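You operate a simulated robot arm through the tools that you are given. There is no shell and no other tool.

The job below is to be done with a simulated two-armed robot. You get a single attempt, and the scene is never put back.

TASK
Vibrate the red mould on the plate till no holes show.
Fine: clamp lever to HOLD and the switch on before the green button; the switch ends off, the mould stays on the plate.

It is judged by the outcome, as a careful person would: the job done as asked, and still so three seconds after it is handed in. It fails if anything else is knocked over, pushed out of place, dropped, spilled or broken.

THE ROBOT
Two 7-joint arms with fingered hands on one trunk that stands fixed in place. Base frame: the origin is at the foot of the trunk, x ahead of it, y to its left, z up; the work surface is at about z = 800. Readings come in mm, degrees, newtons and seconds.
The left shoulder is at [99, 128, 1086], the right one opposite. Payload 5 kg a hand.
Tool frame (each hand has its own): the origin (TCP) lies between the finger pads and is the grasp point; the fingertips stand 37 mm ahead of it; z points along the fingers, y is the line along which they close. The gripper opens to 124 mm. The gripper's body begins 43 mm behind the TCP. The gripper is a hand of 3 fingers: y runs from the thumb to the fingers, the wrist lies at [-21, -116, -203] in the tool frame, and closing takes about 1.5 s.
Orientation is that of the tool frame in the base frame, as a unit quaternion [x, y, z, w]. With the fingers straight down and the wrist toward the robot, the tool's x, y and z point along [0, 1, 0], [1, 0, 0] and [0, 0, -1] of the base frame.

THE INTERFACE
- The arms move only by the tool nudge_tool. It takes "left_increments", "right_increments" or both (then of equal length, played together; a hand with none holds still); each is a list of rows, each a list of 6 numbers: the shift along the tool's x, y, z in units of 40 mm (1.0 is 40 mm), then the turn, a rotation vector about the tool's x, y, z in units of 4 degrees (1.0 is 4 degrees). In form: [[x, y, z, rx, ry, rz], ...]. A call has 1 to 20 rows; each row shifts and turns the commanded pose from where the row before left it, along the tool's axes as they then stand. "left_gripper" and "right_gripper" are, for a hand that has rows, the closure in counts, from 0 (fully open) to 255 (shut), set as the call begins (left out, the last holds). A call with a number of a shift or a turn outside -1 to 1 is refused whole. Each row takes 0.2 s and may step no farther than 50 mm and 8.6 degrees from the row before; otherwise, or with a gripper value out of range, the whole call is refused. Where a pose cannot be reached the arm comes as near as it can. A force on the tool above 40 N (or 10 N above the force at the start of the call, whichever is more), or a blocked arm, ends the call early, and 0.2 s more pass. The fingers move at their own pace (about 45 mm/s each) and stop on an object; they squeeze with about 26 N. The grip force told is the motor's: it shows also when the fingers shut on nothing. Time passes only in rows, and 0.2 s behind the last, so rows that do not move let the fingers close. It gives the time, the measured TCP pose, the force on the tool (base axes), the opening and the grip force at its end, in the units of the frame above (readings bear some noise), with the torque about the TCP (base axes, N m) and any sound that the robot's microphone picked up.
- Cameras (640 x 400 px; columns grow to the right, rows downward): "scene" is now at [251.8, 54.1, 1266.1]; the picture's right is [0.59, -0.81, 0.00], its down [-0.31, -0.23, -0.92] and it looks along [0.75, 0.54, -0.39] (base axes); focal length 273 px, centre (320, 200). "left" rides on the left gripper at [-72, -104, -154] in its tool frame; the picture's right is [-0.83, -0.26, 0.49], its down [0.51, -0.72, 0.47] and it looks along [0.23, 0.64, 0.73] (tool axes); focal length 243 px, centre (320, 200). "right" rides on the right gripper at [72, -104, -154] in its tool frame; the picture's right is [-0.83, 0.26, -0.49], its down [-0.51, -0.72, 0.47] and it looks along [-0.23, 0.64, 0.73] (tool axes); focal length 243 px, centre (320, 200). There is no depth. A picture from a camera that has moved, and an enlarged one, comes with that camera's place and axes in the base frame and with its lens.
- grab_frame(camera): a new picture of that camera. No time passes.
- raise_lower(by): slides the trunk up (or, below 0, down) by that many mm; the arms and the scene camera ride with it, the base frame stays. It gives what a move gives, with no picture.
- preshape(shape, hand): the hand has 3 fingers and takes this shape, open, in about a second: jaw (thumb against the fingers, like two jaws); tri (thumb and two fingers); tip (a fingertip pinch); poke (one finger out to press); point (the index stretched); flat (the hand flat); cup (the hand cupped); fist (a fist). The gripper value then closes the fingers along that shape, each until it touches; the sizes above hold for jaw. It gives what a move gives, with no picture.
- pan_tilt(pan, tilt): turns the head with the scene camera to pan (to the left, within 80 degrees either way) and tilt (down, from -29 to 69), counted from straight ahead of the robot. It gives what a move gives.
- zoom(camera, box): a new picture of the part [left, top, right, bottom] of that camera's present view, enlarged. No time passes.
- sign_off(): hands the job in; it is judged then, once.

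Places have to be worked out from the pictures, the camera data and where the tool is seen. Open the grippers and draw the arms clear of the work before you hand the job in, unless the task says otherwise.

The tools are called after "Call:" as name(argument=value, ...) on one line, values as JSON. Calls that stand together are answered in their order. nudge_tool: Moves the arms, as the interface text tells. Its arguments: {"type":"object","properties":{"left_increments":{"type":"array"},"left_gripper":{"type":"number"},"right_increments":{"type":"array"},"right_gripper":{"type":"number"}},"required":[]} The other tools are called the same way: raise_lower (by) slides the trunk up or down; preshape (shape, hand) gives the hand a shape; pan_tilt (pan, tilt) turns the head that bears the scene camera; grab_frame (camera) takes a picture; zoom (camera, box) takes an enlarged picture of a part of a camera's view; sign_off () hands the job in.

At the start:

```text
t: 0.0
left_ee_pos: [444.7, 636.7, 1201.7]
left_tool_rot: [0.707, 0.707, 0.0, 0.0]
left_ft_force: [0.5, 1.1, -0.8]
left_torque: [0.02, -0.01, -0.02]
left_finger_gap: 123.7
left_finger_force: 0.2
left_shape: jaw
right_ee_pos: [812.1, 133.0, 1157.2]
right_tool_rot: [0.707, 0.707, 0.0, 0.0]
right_ft_force: [0.8, 0.4, -0.5]
right_torque: [-0.01, -0.02, 0.04]
right_finger_gap: 123.7
right_finger_force: 0.1
right_shape: jaw
trunk travel left (down, up): [-275.0, 288.0]
head pan, tilt: [35.9, 22.7]
```

scene: 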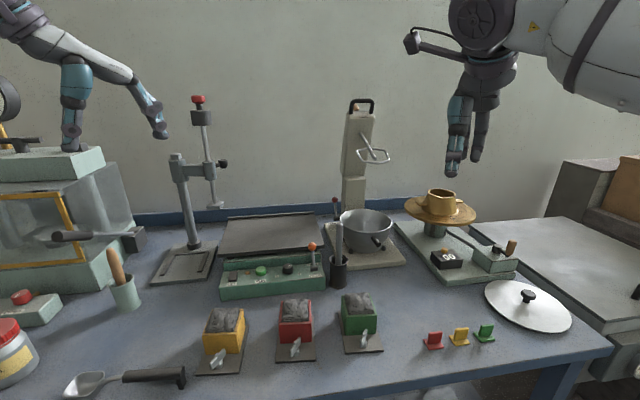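
right: 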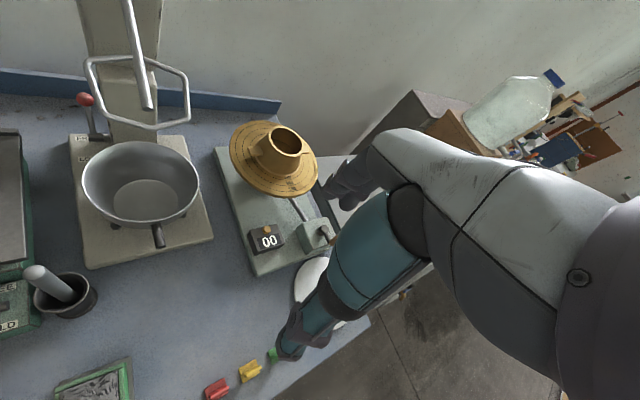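
left: 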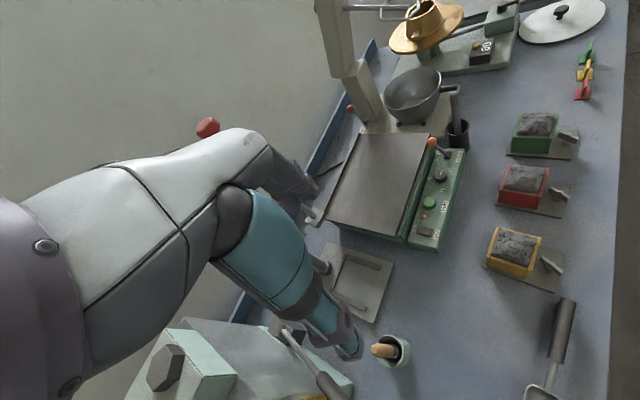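

I see a vibrating table (dark plate, green control panel) and three moulds in front of it, the red one in the middle. I'll zoom in on the panel and the moulds before planning.

Call:
zoom(camera="scene", box=[200, 200, 400, 325])

Call:
zoom(camera="scene", box=[190, 270, 400, 400])

Call:
zoom(camera="left", box=[320, 100, 600, 275])

```text
3.20 times, centred on (300, 262) of scene
camera zoom: at [251.8, 54.1, 1266.1], right [0.59, -0.81, 0.0], down [-0.31, -0.23, -0.92], along [0.75, 0.54, -0.39], focal length 872 px, centre (384, 0)
```

zoom: 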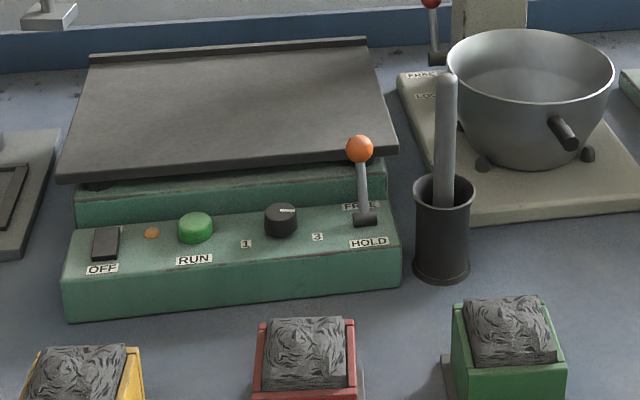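

```text
3.05 times, centred on (295, 335) of scene
camera zoom: at [251.8, 54.1, 1266.1], right [0.59, -0.81, 0.0], down [-0.31, -0.23, -0.92], along [0.75, 0.54, -0.39], focal length 831 px, centre (396, -211)
```

zoom: 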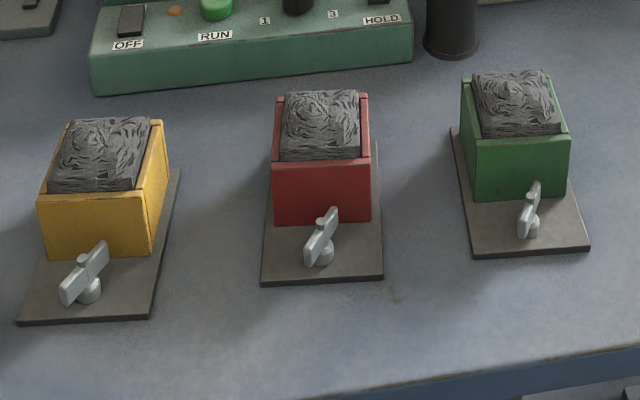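

```text
2.29 times, centred on (460, 188) of left
camera zoom: at [340.9, 563.4, 1354.3], right [-0.26, -0.83, -0.49], down [-0.72, 0.51, -0.47], along [0.64, 0.23, -0.73], focal length 555 px, centre (0, 229)
```

zoom: 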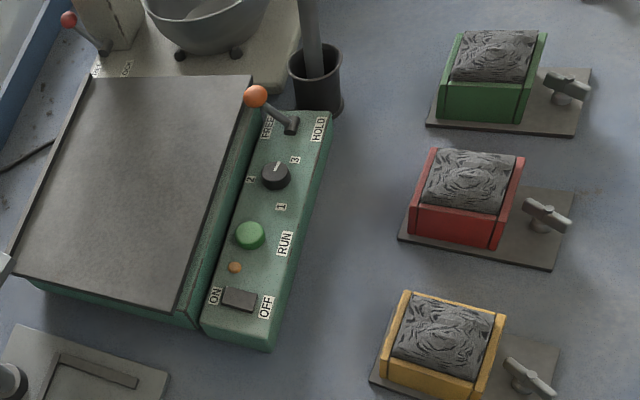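

From the two views I put the red mould body at about (557, 336), top z about 860, turned about -50°. The plate is centred near (720, 560) at z about 880, turned -45°. I'll bring the left hand over towards the mould, lower it, and turn it so the fingers close across the mould's width.

Call:
nudge_tool(left_increments=[[-0.9375, 0.35, 0.45, 0, 0, 0], [-0.9375, 0.35, 0.45, 0, 0, 0], [-0.9375, 0.35, 0.45, 0, 0, 0], [-0.9375, 0.35, 0.45, 0, 0, 0], [-0.9375, 0.35, 0.45, 0, 0, 0], [-0.9375, 0.35, 0.45, 0, 0, 0], [-0.9375, 0.35, 0.45, 0, 0, 0], [-0.9375, 0.35, 0.45, 0, 0, 0], [0, 0, 0, 0, 0, 1], [0, 0, 0, 0, 0, 1], [0, 0, 0, 0, 0, 1], [0, 0, 0, 0, 0, 1], [0, 0, 0, 0, 0, 1], [0, 0, 0, 0, 0, 1], [0, 0, 0, 0, 0, 1], [0, 0, 0, 0, 0, 1], [0, 0, 0, 0, 0, 1], [0, 0, 0, 0, 0, 1], [0, 0, 0, 0, 0, 1], [0, 0, 0, 0, 0, 1]], left_gripper=0)

```text
t: 4.2
left_ee_pos: [555.5, 336.0, 1058.2]
left_tool_rot: [0.934, 0.359, 0.0, 0.0]
left_ft_force: [0.3, -0.5, 1.2]
left_torque: [0.0, -0.02, 0.0]
left_finger_gap: 123.8
left_finger_force: 0.1
left_shape: jaw
right_ee_pos: [812.5, 134.2, 1157.7]
right_tool_rot: [0.707, 0.707, 0.0, 0.0]
right_ft_force: [0.0, -0.4, 0.4]
right_torque: [-0.01, 0.0, 0.0]
right_finger_gap: 123.7
right_finger_force: 0.1
right_shape: jaw
trunk travel left (down, up): [-275.0, 288.0]
head pan, tilt: [35.9, 22.7]
```

The hand reached (555.5, 336, 1058), turned about -48°. I'll look from both cameras to see how it lines up over the red mould.

Call:
grab_frame(camera="left")

Call:
grab_frame(camera="scene")

Call:
grab_frame(camera="right")

```text
taken
camera left: at [433.6, 364.6, 1210.2], right [-0.79, -0.36, -0.49], down [-0.11, 0.88, -0.47], along [0.6, -0.32, -0.73], focal length 243 px, centre (320, 200)
```

left: 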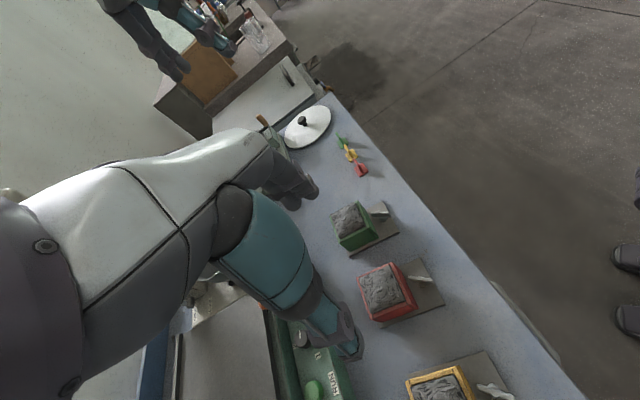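

```text
taken
camera scene: at [252.0, 54.0, 1266.1], right [0.59, -0.81, 0.0], down [-0.31, -0.23, -0.92], along [0.75, 0.54, -0.39], focal length 273 px, centre (320, 200)
```

scene: 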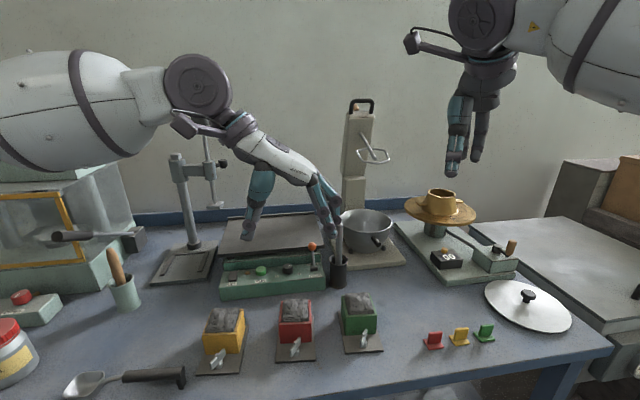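

```text
taken
camera right: at [708.0, 208.2, 1310.4], right [0.26, -0.83, 0.49], down [-0.72, -0.51, -0.47], along [0.64, -0.23, -0.73], focal length 243 px, centre (320, 200)
```

right: 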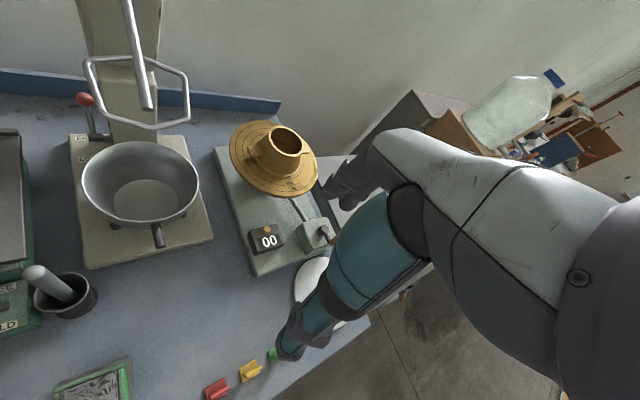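

I'll zoom the left camera onto the red mould and its neighbours to place it more exactly.

Call:
zoom(camera="left", box=[320, 190, 480, 340])

Call:
zoom(camera="scene", box=[200, 130, 360, 230])

Call:
zoom(camera="scene", box=[250, 280, 350, 370])

```text
2.67 times, centred on (400, 265) of left
camera zoom: at [433.6, 364.6, 1210.2], right [-0.79, -0.36, -0.49], down [-0.11, 0.88, -0.47], along [0.6, -0.32, -0.73], focal length 647 px, centre (107, 27)
```

zoom: 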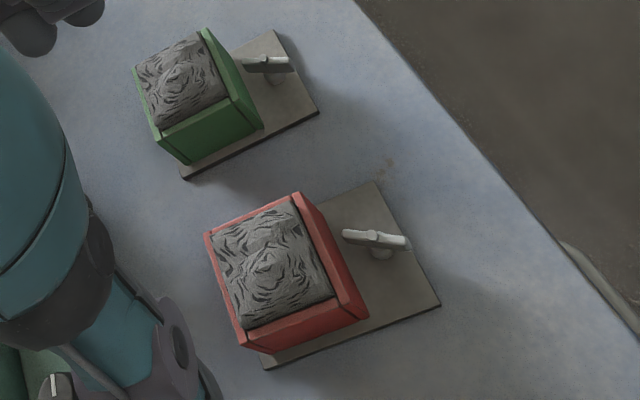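

```text
4.00 times, centred on (280, 180) of scene
camera zoom: at [252.0, 54.0, 1266.1], right [0.59, -0.81, 0.0], down [-0.31, -0.23, -0.92], along [0.75, 0.54, -0.39], focal length 1090 px, centre (480, 280)
```

zoom: 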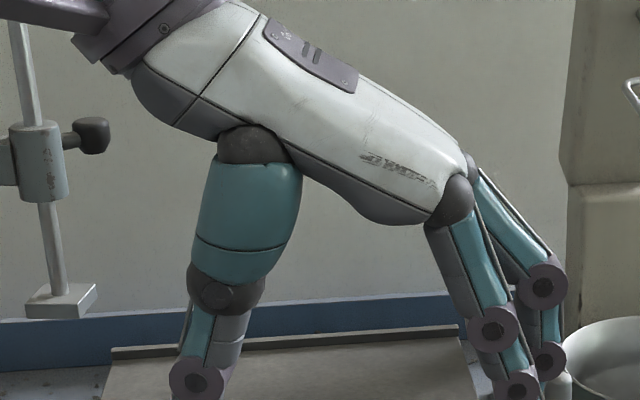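

```text
4.44 times, centred on (300, 325) of scene
camera zoom: at [252.0, 54.0, 1266.1], right [0.59, -0.81, 0.0], down [-0.31, -0.23, -0.92], along [0.75, 0.54, -0.39], focal length 1212 px, centre (409, -356)
```

zoom: 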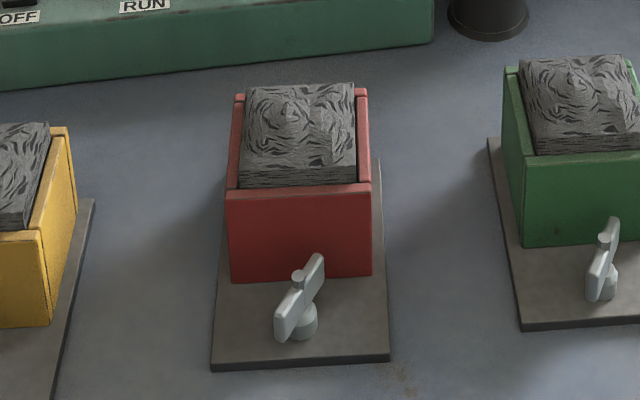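

The mould measures about 63 mm wide, 57 mm deep and 60 mm tall, centred at about (556, 334) and turned about -50.5°. I'll lower the open hand partway with that small correction and check the alignment before it straddles the mould.

Call:
nudge_tool(left_increments=[[-0.02, 0.045, 0.8, 0, 0, 0.65], [0, 0, 0.8, 0, 0, 0], [0, 0, 0.8, 0, 0, 0], [0, 0, 0.8, 0, 0, 0], [0, 0, 0, 0, 0, 0]])

Call:
zoom(camera="scene", box=[180, 200, 380, 360])

Call:
grab_frame(camera="left")

```text
t: 5.4
left_ee_pos: [556.8, 333.8, 930.1]
left_tool_rot: [0.941, 0.337, 0.001, 0.0]
left_ft_force: [0.0, 0.3, -0.3]
left_torque: [0.01, 0.0, -0.02]
left_finger_gap: 123.8
left_finger_force: 0.1
left_shape: jaw
right_ee_pos: [811.8, 133.5, 1158.4]
right_tool_rot: [0.707, 0.707, 0.0, 0.0]
right_ft_force: [0.5, -0.8, 0.1]
right_torque: [-0.01, -0.02, 0.0]
right_finger_gap: 123.4
right_finger_force: 0.0
right_shape: jaw
trunk travel left (down, up): [-275.0, 288.0]
head pan, tilt: [35.9, 22.7]
```

```text
2.50 times, centred on (280, 280) of scene
camera zoom: at [251.4, 53.6, 1266.3], right [0.59, -0.81, 0.0], down [-0.31, -0.23, -0.92], along [0.75, 0.54, -0.39], focal length 682 px, centre (420, 0)
```

zoom: 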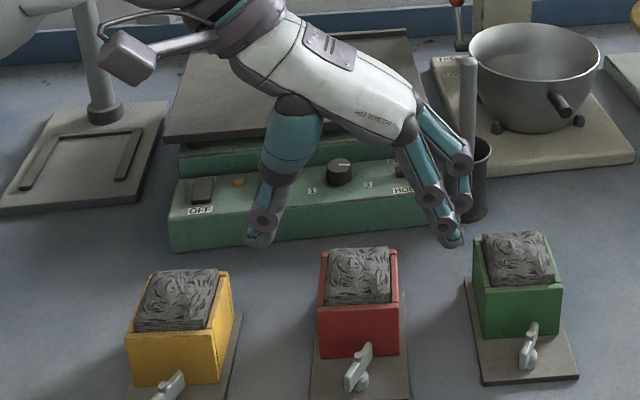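

```text
taken
camera left: at [434.9, 367.3, 1082.5], right [-0.81, -0.32, -0.49], down [-0.07, 0.88, -0.47], along [0.59, -0.35, -0.73], focal length 243 px, centre (320, 200)
```

left: 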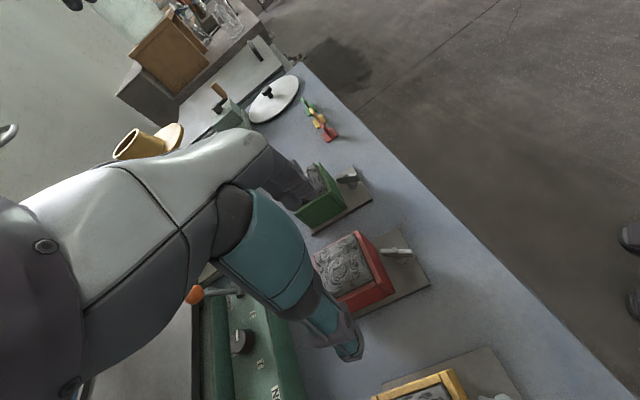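

Thumb and fingers straddle the mould evenly, with room to the yellow and green ones. I'll lower to z about 849, so the fingertips stop about 8 mm above the base plate.

Call:
nudge_tool(left_increments=[[0, 0, 0.675, 0, 0, 0], [0, 0, 0.675, 0, 0, 0], [0, 0, 0.675, 0, 0, 0], [0, 0, 0, 0, 0, 0]])

Call:
zoom(camera="scene", box=[200, 240, 380, 360])

Call:
grab_frame(camera="left")

```text
t: 6.4
left_ee_pos: [557.0, 334.3, 848.5]
left_tool_rot: [0.941, 0.337, 0.0, 0.0]
left_ft_force: [-0.4, 0.0, -0.2]
left_torque: [0.0, -0.02, -0.01]
left_finger_gap: 123.7
left_finger_force: 0.1
left_shape: jaw
right_ee_pos: [811.3, 134.2, 1158.1]
right_tool_rot: [0.707, 0.707, 0.0, 0.0]
right_ft_force: [0.1, 0.5, -0.4]
right_torque: [0.0, 0.04, -0.04]
right_finger_gap: 123.6
right_finger_force: 0.0
right_shape: jaw
trunk travel left (down, up): [-275.0, 288.0]
head pan, tilt: [35.9, 22.7]
```

```text
3.33 times, centred on (290, 300) of scene
camera zoom: at [251.6, 54.0, 1266.2], right [0.59, -0.81, 0.0], down [-0.31, -0.23, -0.92], along [0.75, 0.54, -0.39], focal length 909 px, centre (420, -133)
```

zoom: 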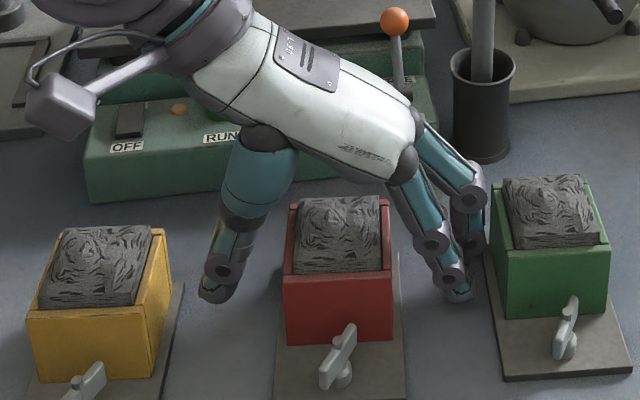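

```text
taken
camera left: at [435.8, 368.4, 1001.6], right [-0.81, -0.32, -0.49], down [-0.07, 0.88, -0.47], along [0.59, -0.35, -0.73], focal length 243 px, centre (320, 200)
```

left: 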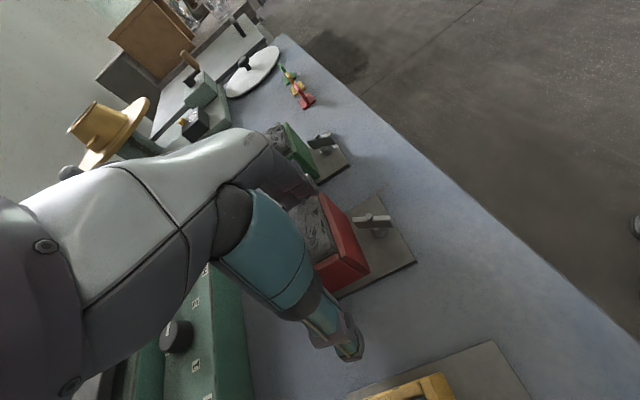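

Both sides are clear, and the hand is centred and level with the mould body. I'll close the grip on it now.

Call:
nudge_tool(left_increments=[[0, 0, 0, 0, 0, 0], [0, 0, 0, 0, 0, 0], [0, 0, 0, 0, 0, 0], [0, 0, 0, 0, 0, 0], [0, 0, 0, 0, 0, 0], [0, 0, 0, 0, 0, 0], [0, 0, 0, 0, 0, 0], [0, 0, 0, 0, 0, 0]], left_gripper=255)

Call:
zoom(camera="scene", box=[200, 240, 380, 360])

```text
t: 8.2
left_ee_pos: [557.0, 334.0, 848.7]
left_tool_rot: [0.941, 0.337, 0.0, 0.0]
left_ft_force: [-0.7, 0.0, -0.5]
left_torque: [-0.04, -0.01, 0.01]
left_finger_gap: 56.4
left_finger_force: 25.7
left_shape: jaw
right_ee_pos: [811.9, 134.0, 1157.3]
right_tool_rot: [0.707, 0.707, 0.0, 0.001]
right_ft_force: [0.2, 0.3, 0.8]
right_torque: [-0.03, -0.03, 0.04]
right_finger_gap: 123.6
right_finger_force: 0.1
right_shape: jaw
trunk travel left (down, up): [-275.0, 288.0]
head pan, tilt: [35.9, 22.7]
```

```text
3.33 times, centred on (290, 300) of scene
camera zoom: at [252.0, 54.2, 1266.1], right [0.59, -0.81, 0.0], down [-0.31, -0.23, -0.92], along [0.75, 0.54, -0.39], focal length 909 px, centre (420, -133)
```

zoom: 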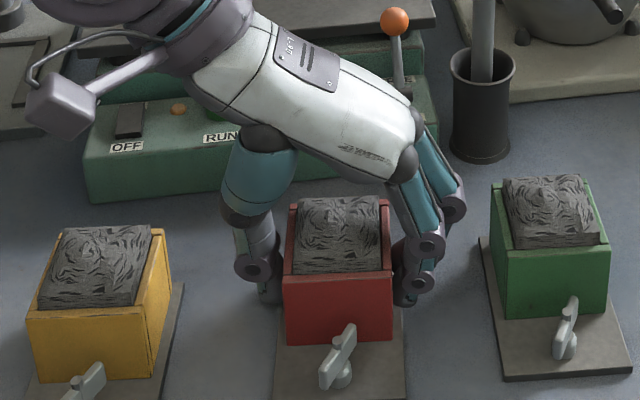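

The fingers stopped at 56 mm with 25.7 N, so the mould is held across its side walls. I'll lift it slowly by about 48 mm and check that it comes up.

Call:
nudge_tool(left_increments=[[0, 0, -0.2, 0, 0, 0], [0, 0, -0.4, 0, 0, 0], [0, 0, -0.6, 0, 0, 0], [0, 0, 0, 0, 0, 0]])

Call:
zoom(camera="scene", box=[200, 240, 380, 360])

```text
t: 9.2
left_ee_pos: [556.8, 335.8, 896.7]
left_tool_rot: [0.942, 0.336, 0.0, 0.0]
left_ft_force: [0.0, 0.6, -7.4]
left_torque: [0.03, -0.02, -0.02]
left_finger_gap: 56.2
left_finger_force: 25.9
left_shape: jaw
right_ee_pos: [812.2, 135.0, 1157.0]
right_tool_rot: [0.707, 0.707, 0.0, 0.001]
right_ft_force: [0.6, 0.9, -0.3]
right_torque: [-0.02, -0.01, -0.01]
right_finger_gap: 123.8
right_finger_force: 0.0
right_shape: jaw
trunk travel left (down, up): [-275.0, 288.0]
head pan, tilt: [35.9, 22.7]
```

```text
3.33 times, centred on (290, 300) of scene
camera zoom: at [252.6, 54.6, 1265.9], right [0.59, -0.81, 0.0], down [-0.31, -0.23, -0.92], along [0.75, 0.54, -0.39], focal length 909 px, centre (420, -133)
```

zoom: 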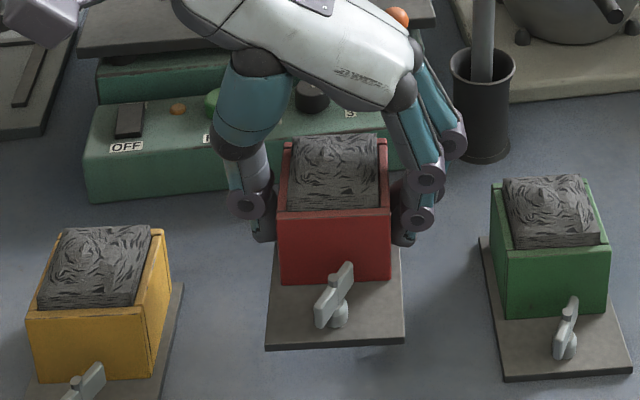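

The mould and its base came up together (about 7.4 N) and hang level. I'll raise it to z about 1005, square it to the plate, and carry it forward over the plate, clear of the lever and the rod.

Call:
nudge_tool(left_increments=[[0, 0, -0.7, 0, 0, 0], [0, 0, -0.9, 0, 0, -0.5], [0, 0, -0.9, 0, 0, -0.5], [0, 0, -0.2, 0, 0, -0.45], [0.5, -0.02, 0, 0, 0, 0], [0.9, -0.03, 0, 0, 0, 0], [0.9, -0.03, 0, 0, 0, 0], [0.9, -0.04, 0, 0, 0, 0], [0.9, -0.03, 0, 0, 0, 0], [0.9, -0.03, 0, 0, 0, 0], [0.8, -0.02, 0, 0, 0, 0], [0.56, -0.02, 0, 0, 0, 0], [0, 0, 0, 0, 0, 0]])

Call:
grab_frame(camera="scene")

Call:
grab_frame(camera="left")

```text
t: 12.0
left_ee_pos: [732.1, 520.8, 1005.1]
left_tool_rot: [0.923, 0.385, 0.0, -0.001]
left_ft_force: [0.4, 1.7, -7.5]
left_torque: [0.03, -0.07, 0.03]
left_finger_gap: 56.2
left_finger_force: 26.7
left_shape: jaw
right_ee_pos: [812.3, 134.4, 1157.6]
right_tool_rot: [0.707, 0.707, 0.0, 0.0]
right_ft_force: [0.2, 0.4, 0.3]
right_torque: [-0.01, 0.0, 0.02]
right_finger_gap: 123.7
right_finger_force: 0.0
right_shape: jaw
trunk travel left (down, up): [-275.0, 288.0]
head pan, tilt: [35.9, 22.7]
```

```text
taken
camera scene: at [252.2, 54.4, 1266.1], right [0.59, -0.81, 0.0], down [-0.31, -0.23, -0.92], along [0.75, 0.54, -0.39], focal length 273 px, centre (320, 200)
```

scene: 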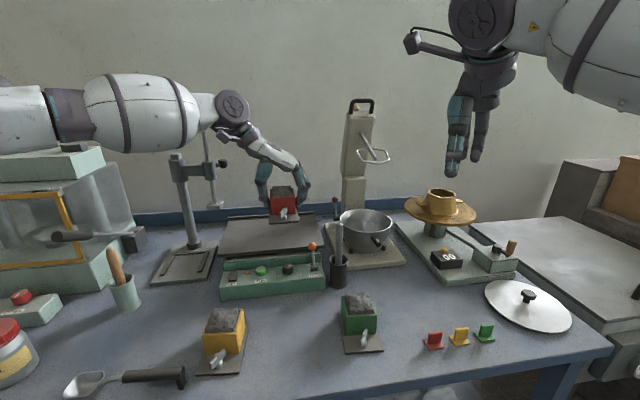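

```text
taken
camera left: at [606.3, 542.9, 1157.0], right [-0.77, -0.4, -0.49], down [-0.15, 0.87, -0.47], along [0.62, -0.29, -0.73], focal length 243 px, centre (320, 200)
```

left: 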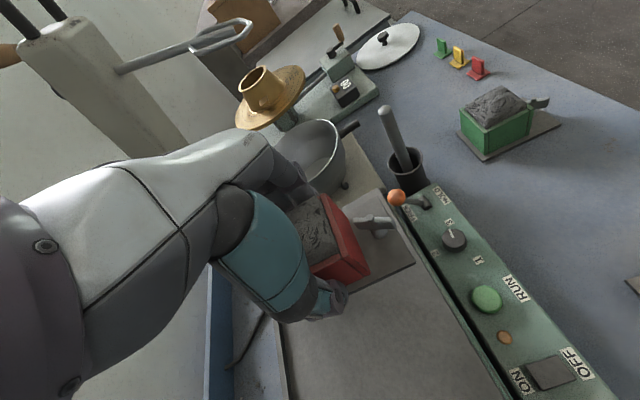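

The mould is now over the plate at about (732, 521), squared up. I'll zoom in on the plate's front edge and the lever to confirm placement margins before lowering.

Call:
zoom(camera="left", box=[280, 140, 560, 400])

Call:
zoom(camera="scene", box=[200, 160, 360, 300])

```text
1.54 times, centred on (420, 270) of left
camera zoom: at [606.3, 542.9, 1157.0], right [-0.77, -0.4, -0.49], down [-0.15, 0.87, -0.47], along [0.62, -0.29, -0.73], focal length 373 px, centre (166, 92)
```

zoom: 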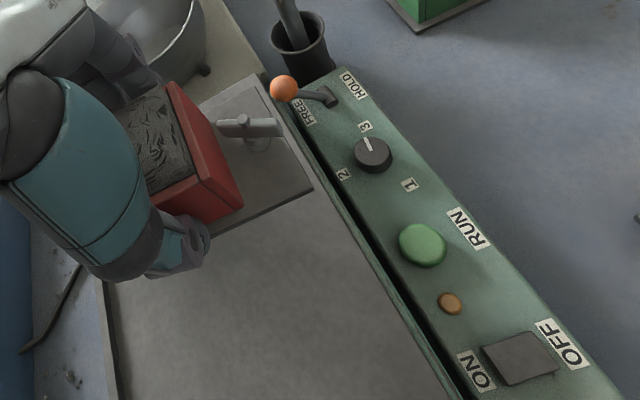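

```text
2.86 times, centred on (280, 230) of scene
camera zoom: at [252.2, 54.4, 1266.1], right [0.59, -0.81, 0.0], down [-0.31, -0.23, -0.92], along [0.75, 0.54, -0.39], focal length 779 px, centre (434, 114)
```

zoom: 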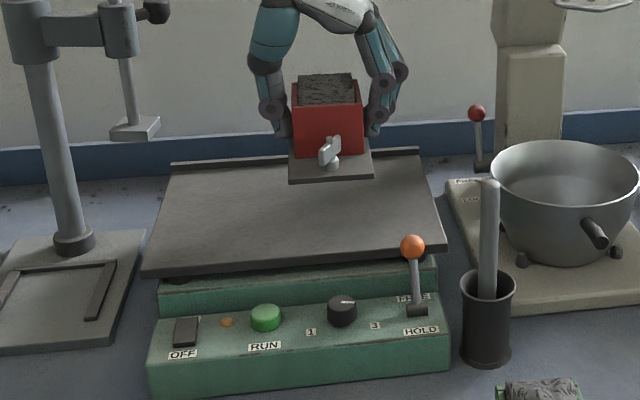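

The plate's front edge lies about 5–9 mm ahead of the mould base's front edge, so I'll move 8 mm deeper for margin. Then I'll lower to about 9 mm above the expected contact and look again.

Call:
nudge_tool(left_increments=[[0.2, 0, 0.4, 0, 0, 0], [0, 0, 0.6, 0, 0, 0], [0, 0, 0.5, 0, 0, 0], [0, 0, 0.2, 0, 0, 0], [0, 0, 0, 0, 0, 0]])

Call:
zoom(camera="scene", box=[200, 160, 360, 300])

Call:
zoom(camera="left", box=[280, 140, 560, 400])

```text
t: 13.2
left_ee_pos: [736.7, 527.0, 935.0]
left_tool_rot: [0.923, 0.385, 0.0, 0.0]
left_ft_force: [-0.3, 0.6, -7.5]
left_torque: [-0.01, -0.02, 0.0]
left_finger_gap: 56.2
left_finger_force: 25.6
left_shape: jaw
right_ee_pos: [812.0, 133.9, 1157.2]
right_tool_rot: [0.707, 0.707, 0.0, 0.001]
right_ft_force: [0.3, 0.6, 0.3]
right_torque: [-0.03, -0.01, 0.03]
right_finger_gap: 123.2
right_finger_force: 0.1
right_shape: jaw
trunk travel left (down, up): [-275.0, 288.0]
head pan, tilt: [35.9, 22.7]
```

```text
2.86 times, centred on (280, 230) of scene
camera zoom: at [252.4, 54.5, 1266.0], right [0.59, -0.81, 0.0], down [-0.31, -0.23, -0.92], along [0.75, 0.54, -0.39], focal length 779 px, centre (434, 114)
```

zoom: 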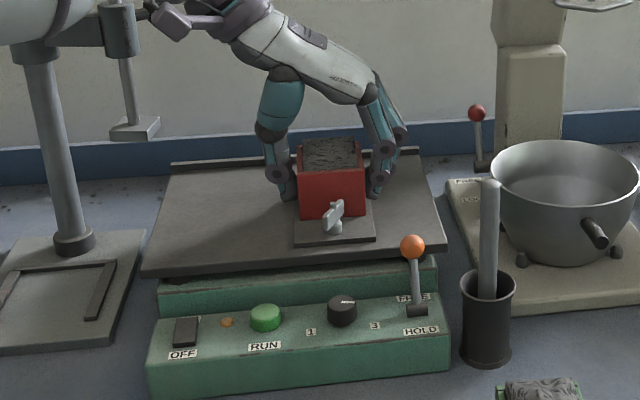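

```text
1.54 times, centred on (420, 270) of left
camera zoom: at [612.0, 548.5, 1088.6], right [-0.77, -0.4, -0.49], down [-0.15, 0.87, -0.47], along [0.62, -0.29, -0.73], focal length 373 px, centre (166, 92)
```

zoom: 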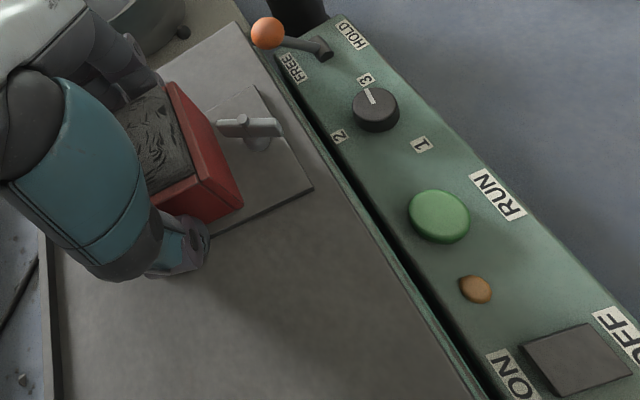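

The mould hovers a few millimetres above the plate, well inside its edges. I'll lower in 1.2 mm steps until the weight comes off.

Call:
nudge_tool(left_increments=[[0, 0, 0.03, 0, 0, 0], [0, 0, 0.03, 0, 0, 0], [0, 0, 0.03, 0, 0, 0], [0, 0, 0.03, 0, 0, 0], [0, 0, 0, 0, 0, 0]])

```text
t: 14.4
left_ee_pos: [736.2, 526.7, 934.7]
left_tool_rot: [0.923, 0.384, 0.001, 0.001]
left_ft_force: [2.7, 4.0, 9.6]
left_torque: [0.17, -0.03, 0.1]
left_finger_gap: 56.1
left_finger_force: 25.7
left_shape: jaw
right_ee_pos: [812.1, 133.2, 1158.8]
right_tool_rot: [0.707, 0.707, 0.0, 0.0]
right_ft_force: [0.4, -0.2, -1.7]
right_torque: [0.03, 0.02, 0.0]
right_finger_gap: 123.5
right_finger_force: 0.0
right_shape: jaw
trunk travel left (down, up): [-275.0, 288.0]
head pan, tilt: [35.9, 22.7]
```

The vertical force flipped from -7.5 to +9.6 N, so the base is sitting on the plate (surface z about 886). I'll ease off about 2 mm, then open the fingers to release it.

Call:
nudge_tool(left_increments=[[0, 0, -0.05, 0, 0, 0], [0, 0, 0, 0, 0, 0]])

Call:
nudge_tool(left_increments=[[0, 0, 0, 0, 0, 0], [0, 0, 0, 0, 0, 0], [0, 0, 0, 0, 0, 0], [0, 0, 0, 0, 0, 0], [0, 0, 0, 0, 0, 0], [0, 0, 0, 0, 0, 0], [0, 0, 0, 0, 0, 0], [0, 0, 0, 0, 0, 0]], left_gripper=0)

Call:
zoom(camera="scene", box=[200, 160, 360, 300])

```text
t: 15.0
left_ee_pos: [735.7, 525.6, 933.0]
left_tool_rot: [0.923, 0.384, 0.0, -0.001]
left_ft_force: [4.1, 2.0, 4.0]
left_torque: [0.01, -0.12, 0.08]
left_finger_gap: 56.2
left_finger_force: 26.3
left_shape: jaw
right_ee_pos: [812.6, 133.4, 1157.3]
right_tool_rot: [0.707, 0.707, 0.0, 0.001]
right_ft_force: [0.6, -1.3, -0.6]
right_torque: [-0.01, 0.02, 0.01]
right_finger_gap: 123.6
right_finger_force: 0.0
right_shape: jaw
trunk travel left (down, up): [-275.0, 288.0]
head pan, tilt: [35.9, 22.7]
```

```text
t: 16.8
left_ee_pos: [734.7, 526.9, 934.0]
left_tool_rot: [0.923, 0.384, 0.0, 0.0]
left_ft_force: [0.6, 0.2, 0.2]
left_torque: [0.0, 0.01, 0.0]
left_finger_gap: 123.6
left_finger_force: 0.0
left_shape: jaw
right_ee_pos: [812.1, 133.8, 1158.1]
right_tool_rot: [0.707, 0.707, 0.0, 0.0]
right_ft_force: [0.0, 0.7, 0.6]
right_torque: [0.01, 0.01, 0.01]
right_finger_gap: 123.5
right_finger_force: 0.2
right_shape: jaw
trunk travel left (down, up): [-275.0, 288.0]
head pan, tilt: [35.9, 22.7]
```

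```text
2.86 times, centred on (280, 230) of scene
camera zoom: at [251.8, 54.1, 1266.2], right [0.59, -0.81, 0.0], down [-0.31, -0.23, -0.92], along [0.75, 0.54, -0.39], focal length 779 px, centre (434, 114)
```

zoom: 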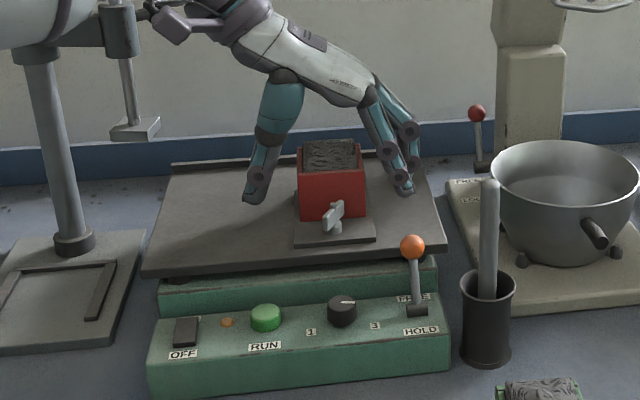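

The mould stands free on the plate and nothing moved as the fingers opened. I'll raise the hand straight up, draw it back towards the robot, and start turning it so the wrist faces the robot for the controls.

Call:
nudge_tool(left_increments=[[0, 0, -0.5, 0, 0, 0], [0, 0, -0.9, 0, 0, 0], [0, 0, -0.9, 0, 0, 0], [0, 0, -0.9, 0, 0, 0], [0, 0, -0.4, 0, 0, 0], [-0.9, 0, 0, 0, 0, 0], [-0.9, 0, 0, 0, 0, 0], [-0.9, 0, 0, 0, 0, 0], [-0.9, 0, 0, 0, 0, 0], [-0.9, 0, 0, 0, 0, 0], [0, 0, 0, 0, 0, -1], [0, 0, 0, 0, 0, -1], [0, 0, 0, 0, 0, -1], [0, 0, 0, 0, 0, -1], [0, 0, 0, 0, 0, -1], [0, 0, 0, 0, 0, -1], [0, 0, 0, 0, 0, -1], [0, 0, 0, 0, 0, -1], [0, 0, 0, 0, 0, -1], [0, 0, 0, 0, 0, -1]])

Call:
nudge_tool(left_increments=[[0, 0, 0, 0, 0, -1], [0, 0, 0, 0, 0, -1], [0, 0, 0, 0, 0, -1], [0, 0, 0, 0, 0, -1], [0, 0, 0, 0, 0, -1], [0, 0, 0, 0, 0, -1], [0, 0, 0, 0, 0, -1], [0, 0, 0, 0, 0, -1], [0, 0, 0, 0, 0, -1], [0, 0, 0, 0, 0, -1], [0, 0, 0, 0, 0, -1], [0, 0, 0, 0, 0, -1], [0, 0, 0, 0, 0, -0.4], [0, 0, 0, 0, 0, 0]])

Call:
preshape(hand="left", shape="poke")

Call:
grab_frame(camera="scene")

Call:
grab_frame(camera="left")

```text
t: 21.0
left_ee_pos: [609.0, 398.4, 1077.0]
left_tool_rot: [0.735, 0.678, 0.0, 0.0]
left_ft_force: [0.5, 0.1, 0.6]
left_torque: [0.0, -0.02, 0.0]
left_finger_gap: 123.6
left_finger_force: 0.0
left_shape: jaw
right_ee_pos: [812.4, 133.9, 1157.8]
right_tool_rot: [0.708, 0.707, -0.001, 0.0]
right_ft_force: [-0.4, 0.5, -0.4]
right_torque: [-0.03, 0.01, 0.03]
right_finger_gap: 123.5
right_finger_force: 0.0
right_shape: jaw
trunk travel left (down, up): [-275.0, 288.0]
head pan, tilt: [35.9, 22.7]
```

```text
t: 24.0
left_ee_pos: [609.3, 399.2, 1078.0]
left_tool_rot: [0.384, 0.923, 0.0, -0.001]
left_ft_force: [0.3, 0.1, 0.1]
left_torque: [-0.02, 0.01, 0.01]
left_finger_gap: 123.6
left_finger_force: 0.0
left_shape: jaw
right_ee_pos: [810.7, 134.1, 1157.3]
right_tool_rot: [0.707, 0.707, 0.0, 0.001]
right_ft_force: [-0.5, -0.1, 0.3]
right_torque: [0.0, 0.0, 0.01]
right_finger_gap: 123.6
right_finger_force: 0.0
right_shape: jaw
trunk travel left (down, up): [-275.0, 288.0]
head pan, tilt: [35.9, 22.7]
```

```text
t: 24.9
left_ee_pos: [609.3, 398.8, 1078.5]
left_tool_rot: [0.385, 0.923, 0.0, 0.0]
left_ft_force: [0.8, -0.6, -0.9]
left_torque: [-0.01, 0.02, -0.03]
left_finger_gap: 0.1
left_finger_force: 0.1
left_shape: poke
right_ee_pos: [813.3, 133.6, 1158.1]
right_tool_rot: [0.707, 0.707, 0.0, -0.001]
right_ft_force: [-0.3, -0.2, -0.4]
right_torque: [0.01, -0.02, -0.01]
right_finger_gap: 123.6
right_finger_force: 0.1
right_shape: jaw
trunk travel left (down, up): [-275.0, 288.0]
head pan, tilt: [35.9, 22.7]
```

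```text
taken
camera scene: at [251.9, 54.1, 1266.1], right [0.59, -0.81, 0.0], down [-0.31, -0.23, -0.92], along [0.75, 0.54, -0.39], focal length 273 px, centre (320, 200)
```

scene: 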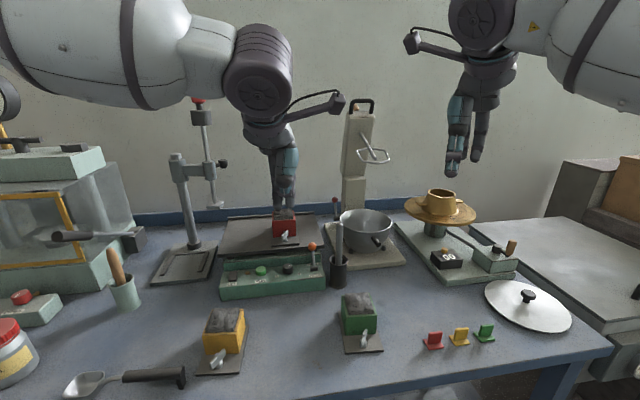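

```text
taken
camera left: at [586.7, 273.7, 1230.5], right [0.4, -0.77, -0.49], down [-0.87, -0.15, -0.47], along [0.29, 0.62, -0.73], focal length 243 px, centre (320, 200)
```

left: 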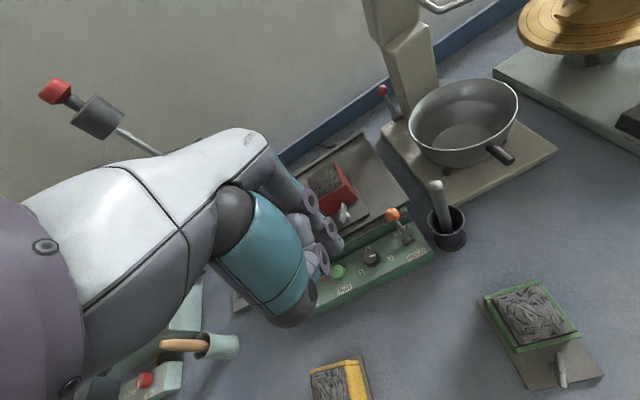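

The hand is in the poke shape with the wrist towards the robot. I'll zoom both views to see which finger is out and where its tip sits relative to the TCP.

Call:
zoom(camera="scene", box=[230, 120, 350, 240])

Call:
zoom(camera="left", box=[220, 140, 460, 320])

```text
3.33 times, centred on (290, 180) of scene
camera zoom: at [251.9, 54.1, 1266.1], right [0.59, -0.81, 0.0], down [-0.31, -0.23, -0.92], along [0.75, 0.54, -0.39], focal length 909 px, centre (420, 267)
```

zoom: 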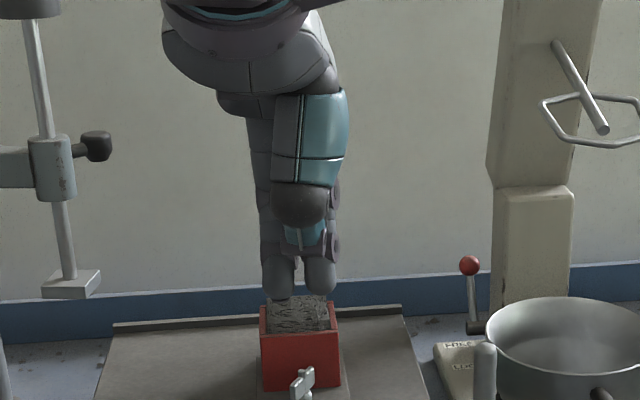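

```text
2.22 times, centred on (340, 230) of left
camera zoom: at [586.7, 273.7, 1230.5], right [0.4, -0.77, -0.49], down [-0.87, -0.15, -0.47], along [0.29, 0.62, -0.73], focal length 539 px, centre (276, 133)
```

zoom: 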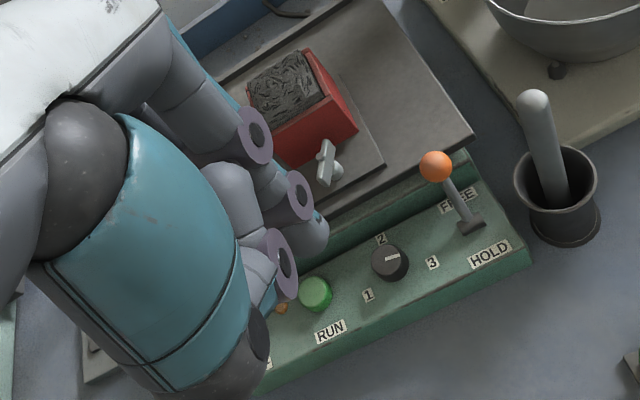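

Two tips are visible here and I can't tell which finger is the one out. I'll zoom closer, then try the "point" shape for comparison.

Call:
zoom(camera="scene", box=[260, 160, 310, 215])

Call:
preshape(hand="left", shape="point")

Call:
zoom(camera="scene", box=[230, 120, 350, 240])

Call:
zoom(camera="left", box=[220, 140, 460, 320])

```text
7.27 times, centred on (285, 188) of scene
camera zoom: at [251.9, 54.1, 1266.1], right [0.59, -0.81, 0.0], down [-0.31, -0.23, -0.92], along [0.75, 0.54, -0.39], focal length 1982 px, centre (574, 291)
```

zoom: 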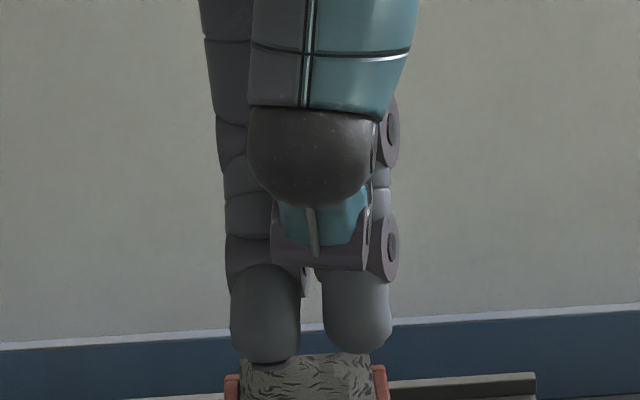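

```text
t: 25.8
left_ee_pos: [608.6, 398.9, 1077.9]
left_tool_rot: [0.385, 0.923, 0.0, 0.0]
left_ft_force: [-0.3, 0.0, -0.4]
left_torque: [0.05, -0.03, 0.04]
left_finger_gap: 0.0
left_finger_force: 0.0
left_shape: point
right_ee_pos: [812.1, 132.7, 1158.3]
right_tool_rot: [0.707, 0.707, 0.0, 0.0]
right_ft_force: [0.6, -0.2, -0.2]
right_torque: [0.01, -0.01, -0.02]
right_finger_gap: 123.6
right_finger_force: 0.1
right_shape: jaw
trunk travel left (down, up): [-275.0, 288.0]
head pan, tilt: [35.9, 22.7]
```

```text
3.33 times, centred on (290, 180) of scene
camera zoom: at [251.9, 54.1, 1266.1], right [0.59, -0.81, 0.0], down [-0.31, -0.23, -0.92], along [0.75, 0.54, -0.39], focal length 909 px, centre (420, 267)
```

zoom: 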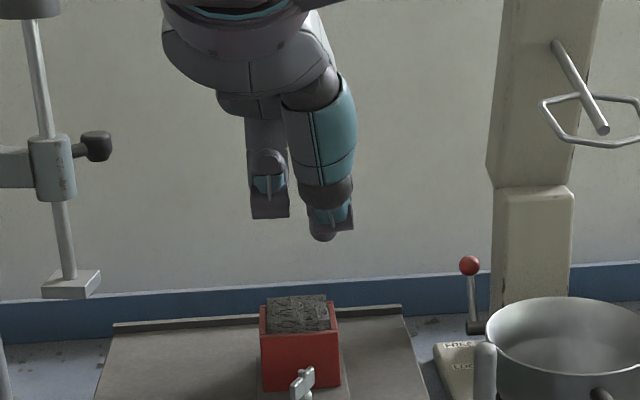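

```text
2.22 times, centred on (340, 230) of left
camera zoom: at [586.6, 273.7, 1230.5], right [0.4, -0.77, -0.49], down [-0.87, -0.15, -0.47], along [0.29, 0.62, -0.73], focal length 539 px, centre (276, 133)
```

zoom: 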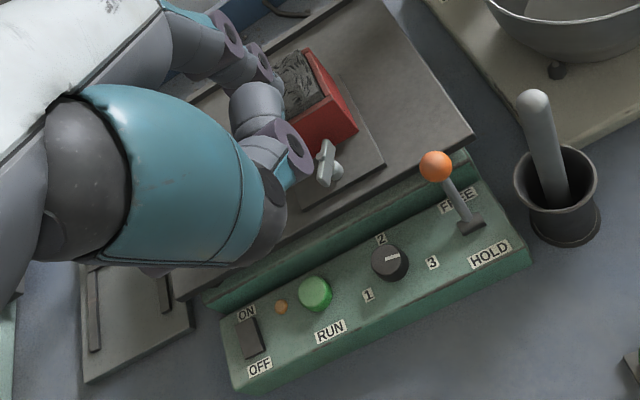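

Poke seems to keep two fingers down, and point sends the index forward. I'll go back to poke and turn the hand side-on to the head camera to see its profile clearly.

Call:
preshape(hand="left", shape="poke")

Call:
nudge_tool(left_increments=[[0, 0, 0, 0, 0, 1], [0, 0, 0, 0, 0, 1], [0, 0, 0, 0, 0, 1], [0, 0, 0, 0, 0, 1], [0, 0, 0, 0, 0, 1], [0, 0, 0, 0, 0, 1], [0, 0, 0, 0, 0, 1], [0, 0, 0, 0, 0, 1], [0, 0, 0, 0, 0, 1], [0, 0, 0, 0, 0, 1], [0, 0, 0, 0, 0, 1], [0, 0, 0, 0, 0, 1], [0, 0, 0, 0, 0, 1], [0, 0, 0, 0, 0, 1], [0, 0, 0, 0, 0, 1], [0, 0, 0, 0, 0, 1], [0, 0, 0, 0, 0, 1]])

Call:
zoom(camera="scene", box=[240, 110, 350, 230])

Call:
grab_frame(camera="left")

```text
t: 26.7
left_ee_pos: [609.1, 398.8, 1078.4]
left_tool_rot: [0.384, 0.923, -0.001, 0.0]
left_ft_force: [-0.4, 0.6, 0.0]
left_torque: [-0.02, 0.0, 0.01]
left_finger_gap: 0.0
left_finger_force: 0.1
left_shape: poke
right_ee_pos: [813.0, 134.2, 1157.6]
right_tool_rot: [0.708, 0.707, 0.0, 0.0]
right_ft_force: [-0.8, 0.6, 0.0]
right_torque: [-0.01, -0.02, 0.01]
right_finger_gap: 123.6
right_finger_force: 0.1
right_shape: jaw
trunk travel left (down, up): [-275.0, 288.0]
head pan, tilt: [35.9, 22.7]
```

```text
t: 30.3
left_ee_pos: [608.3, 400.1, 1077.2]
left_tool_rot: [0.835, 0.55, 0.0, 0.0]
left_ft_force: [-0.8, 0.6, -0.5]
left_torque: [-0.01, 0.0, 0.01]
left_finger_gap: 0.0
left_finger_force: 0.1
left_shape: poke
right_ee_pos: [812.4, 133.5, 1157.2]
right_tool_rot: [0.707, 0.707, 0.0, -0.001]
right_ft_force: [0.0, 0.7, 0.7]
right_torque: [-0.01, 0.01, 0.0]
right_finger_gap: 123.3
right_finger_force: 0.0
right_shape: jaw
trunk travel left (down, up): [-275.0, 288.0]
head pan, tilt: [35.9, 22.7]
```

```text
3.33 times, centred on (295, 170) of scene
camera zoom: at [252.0, 54.2, 1266.1], right [0.59, -0.81, 0.0], down [-0.31, -0.23, -0.92], along [0.75, 0.54, -0.39], focal length 909 px, centre (403, 300)
```

zoom: 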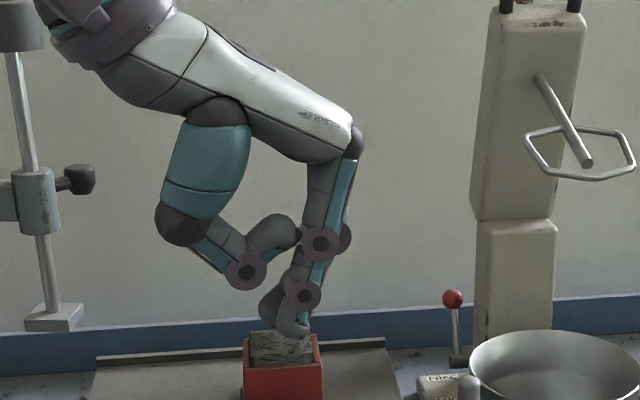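

```text
taken
camera left: at [485.1, 373.3, 1230.3], right [-0.57, -0.66, -0.49], down [-0.46, 0.75, -0.47], along [0.68, -0.04, -0.73], focal length 243 px, centre (320, 200)
```

left: 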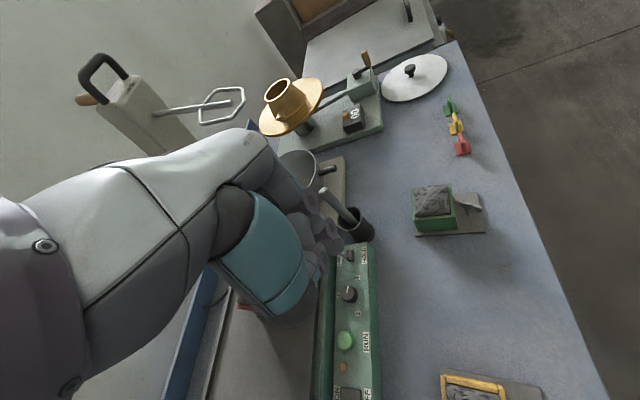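

In poke, two fingertips stand straight down at the TCP and the thumb folds close in, which would crowd the lever knob. For the lever I'll use the jaw shape partly closed, with the fingers behind the knob, and check the gap reading as I turn the hand to about +17°.

Call:
preshape(hand="left", shape="jaw")

Call:
nudge_tool(left_increments=[[0, 0, 0, 0, 0, -1], [0, 0, 0, 0, 0, -1], [0, 0, 0, 0, 0, -1], [0, 0, 0, 0, 0, -1], [0, 0, 0, 0, 0, -1], [0, 0, 0, 0, 0, -1], [0, 0, 0, 0, 0, -1], [0, 0, 0, 0, 0, -1], [0, 0, 0, 0, 0, -1], [0, 0, 0, 0, 0, -1]], left_gripper=100)

Call:
zoom(camera="scene", box=[240, 110, 350, 230])

```text
t: 31.2
left_ee_pos: [608.6, 398.6, 1077.3]
left_tool_rot: [0.835, 0.55, 0.0, 0.0]
left_ft_force: [0.0, -0.9, -0.4]
left_torque: [0.03, -0.01, 0.01]
left_finger_gap: 124.0
left_finger_force: 0.0
left_shape: jaw
right_ee_pos: [811.5, 133.8, 1156.9]
right_tool_rot: [0.707, 0.708, 0.0, 0.0]
right_ft_force: [-0.4, -0.6, -0.2]
right_torque: [0.0, 0.01, -0.01]
right_finger_gap: 123.5
right_finger_force: 0.0
right_shape: jaw
trunk travel left (down, up): [-275.0, 288.0]
head pan, tilt: [35.9, 22.7]
```

```text
t: 33.4
left_ee_pos: [609.0, 400.0, 1079.0]
left_tool_rot: [0.596, 0.803, 0.0, -0.001]
left_ft_force: [0.3, -0.5, -0.1]
left_torque: [0.04, 0.01, -0.02]
left_finger_gap: 75.8
left_finger_force: 0.1
left_shape: jaw
right_ee_pos: [812.5, 132.6, 1157.0]
right_tool_rot: [0.707, 0.707, -0.001, 0.0]
right_ft_force: [-0.3, 0.2, 0.2]
right_torque: [0.02, 0.02, 0.01]
right_finger_gap: 123.6
right_finger_force: 0.0
right_shape: jaw
trunk travel left (down, up): [-275.0, 288.0]
head pan, tilt: [35.9, 22.7]
```

```text
3.33 times, centred on (295, 170) of scene
camera zoom: at [251.9, 53.6, 1266.2], right [0.59, -0.81, 0.0], down [-0.31, -0.23, -0.92], along [0.75, 0.54, -0.39], focal length 909 px, centre (403, 300)
```

zoom: 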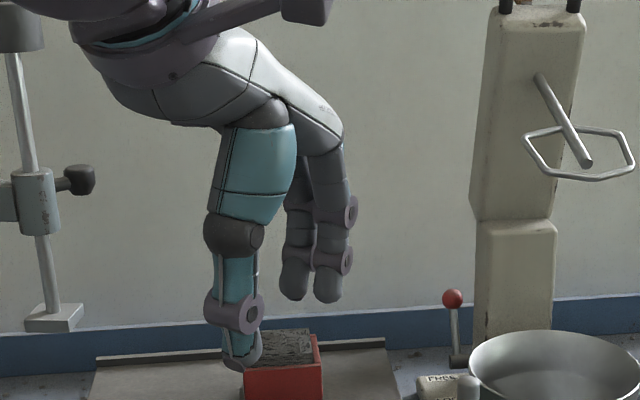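

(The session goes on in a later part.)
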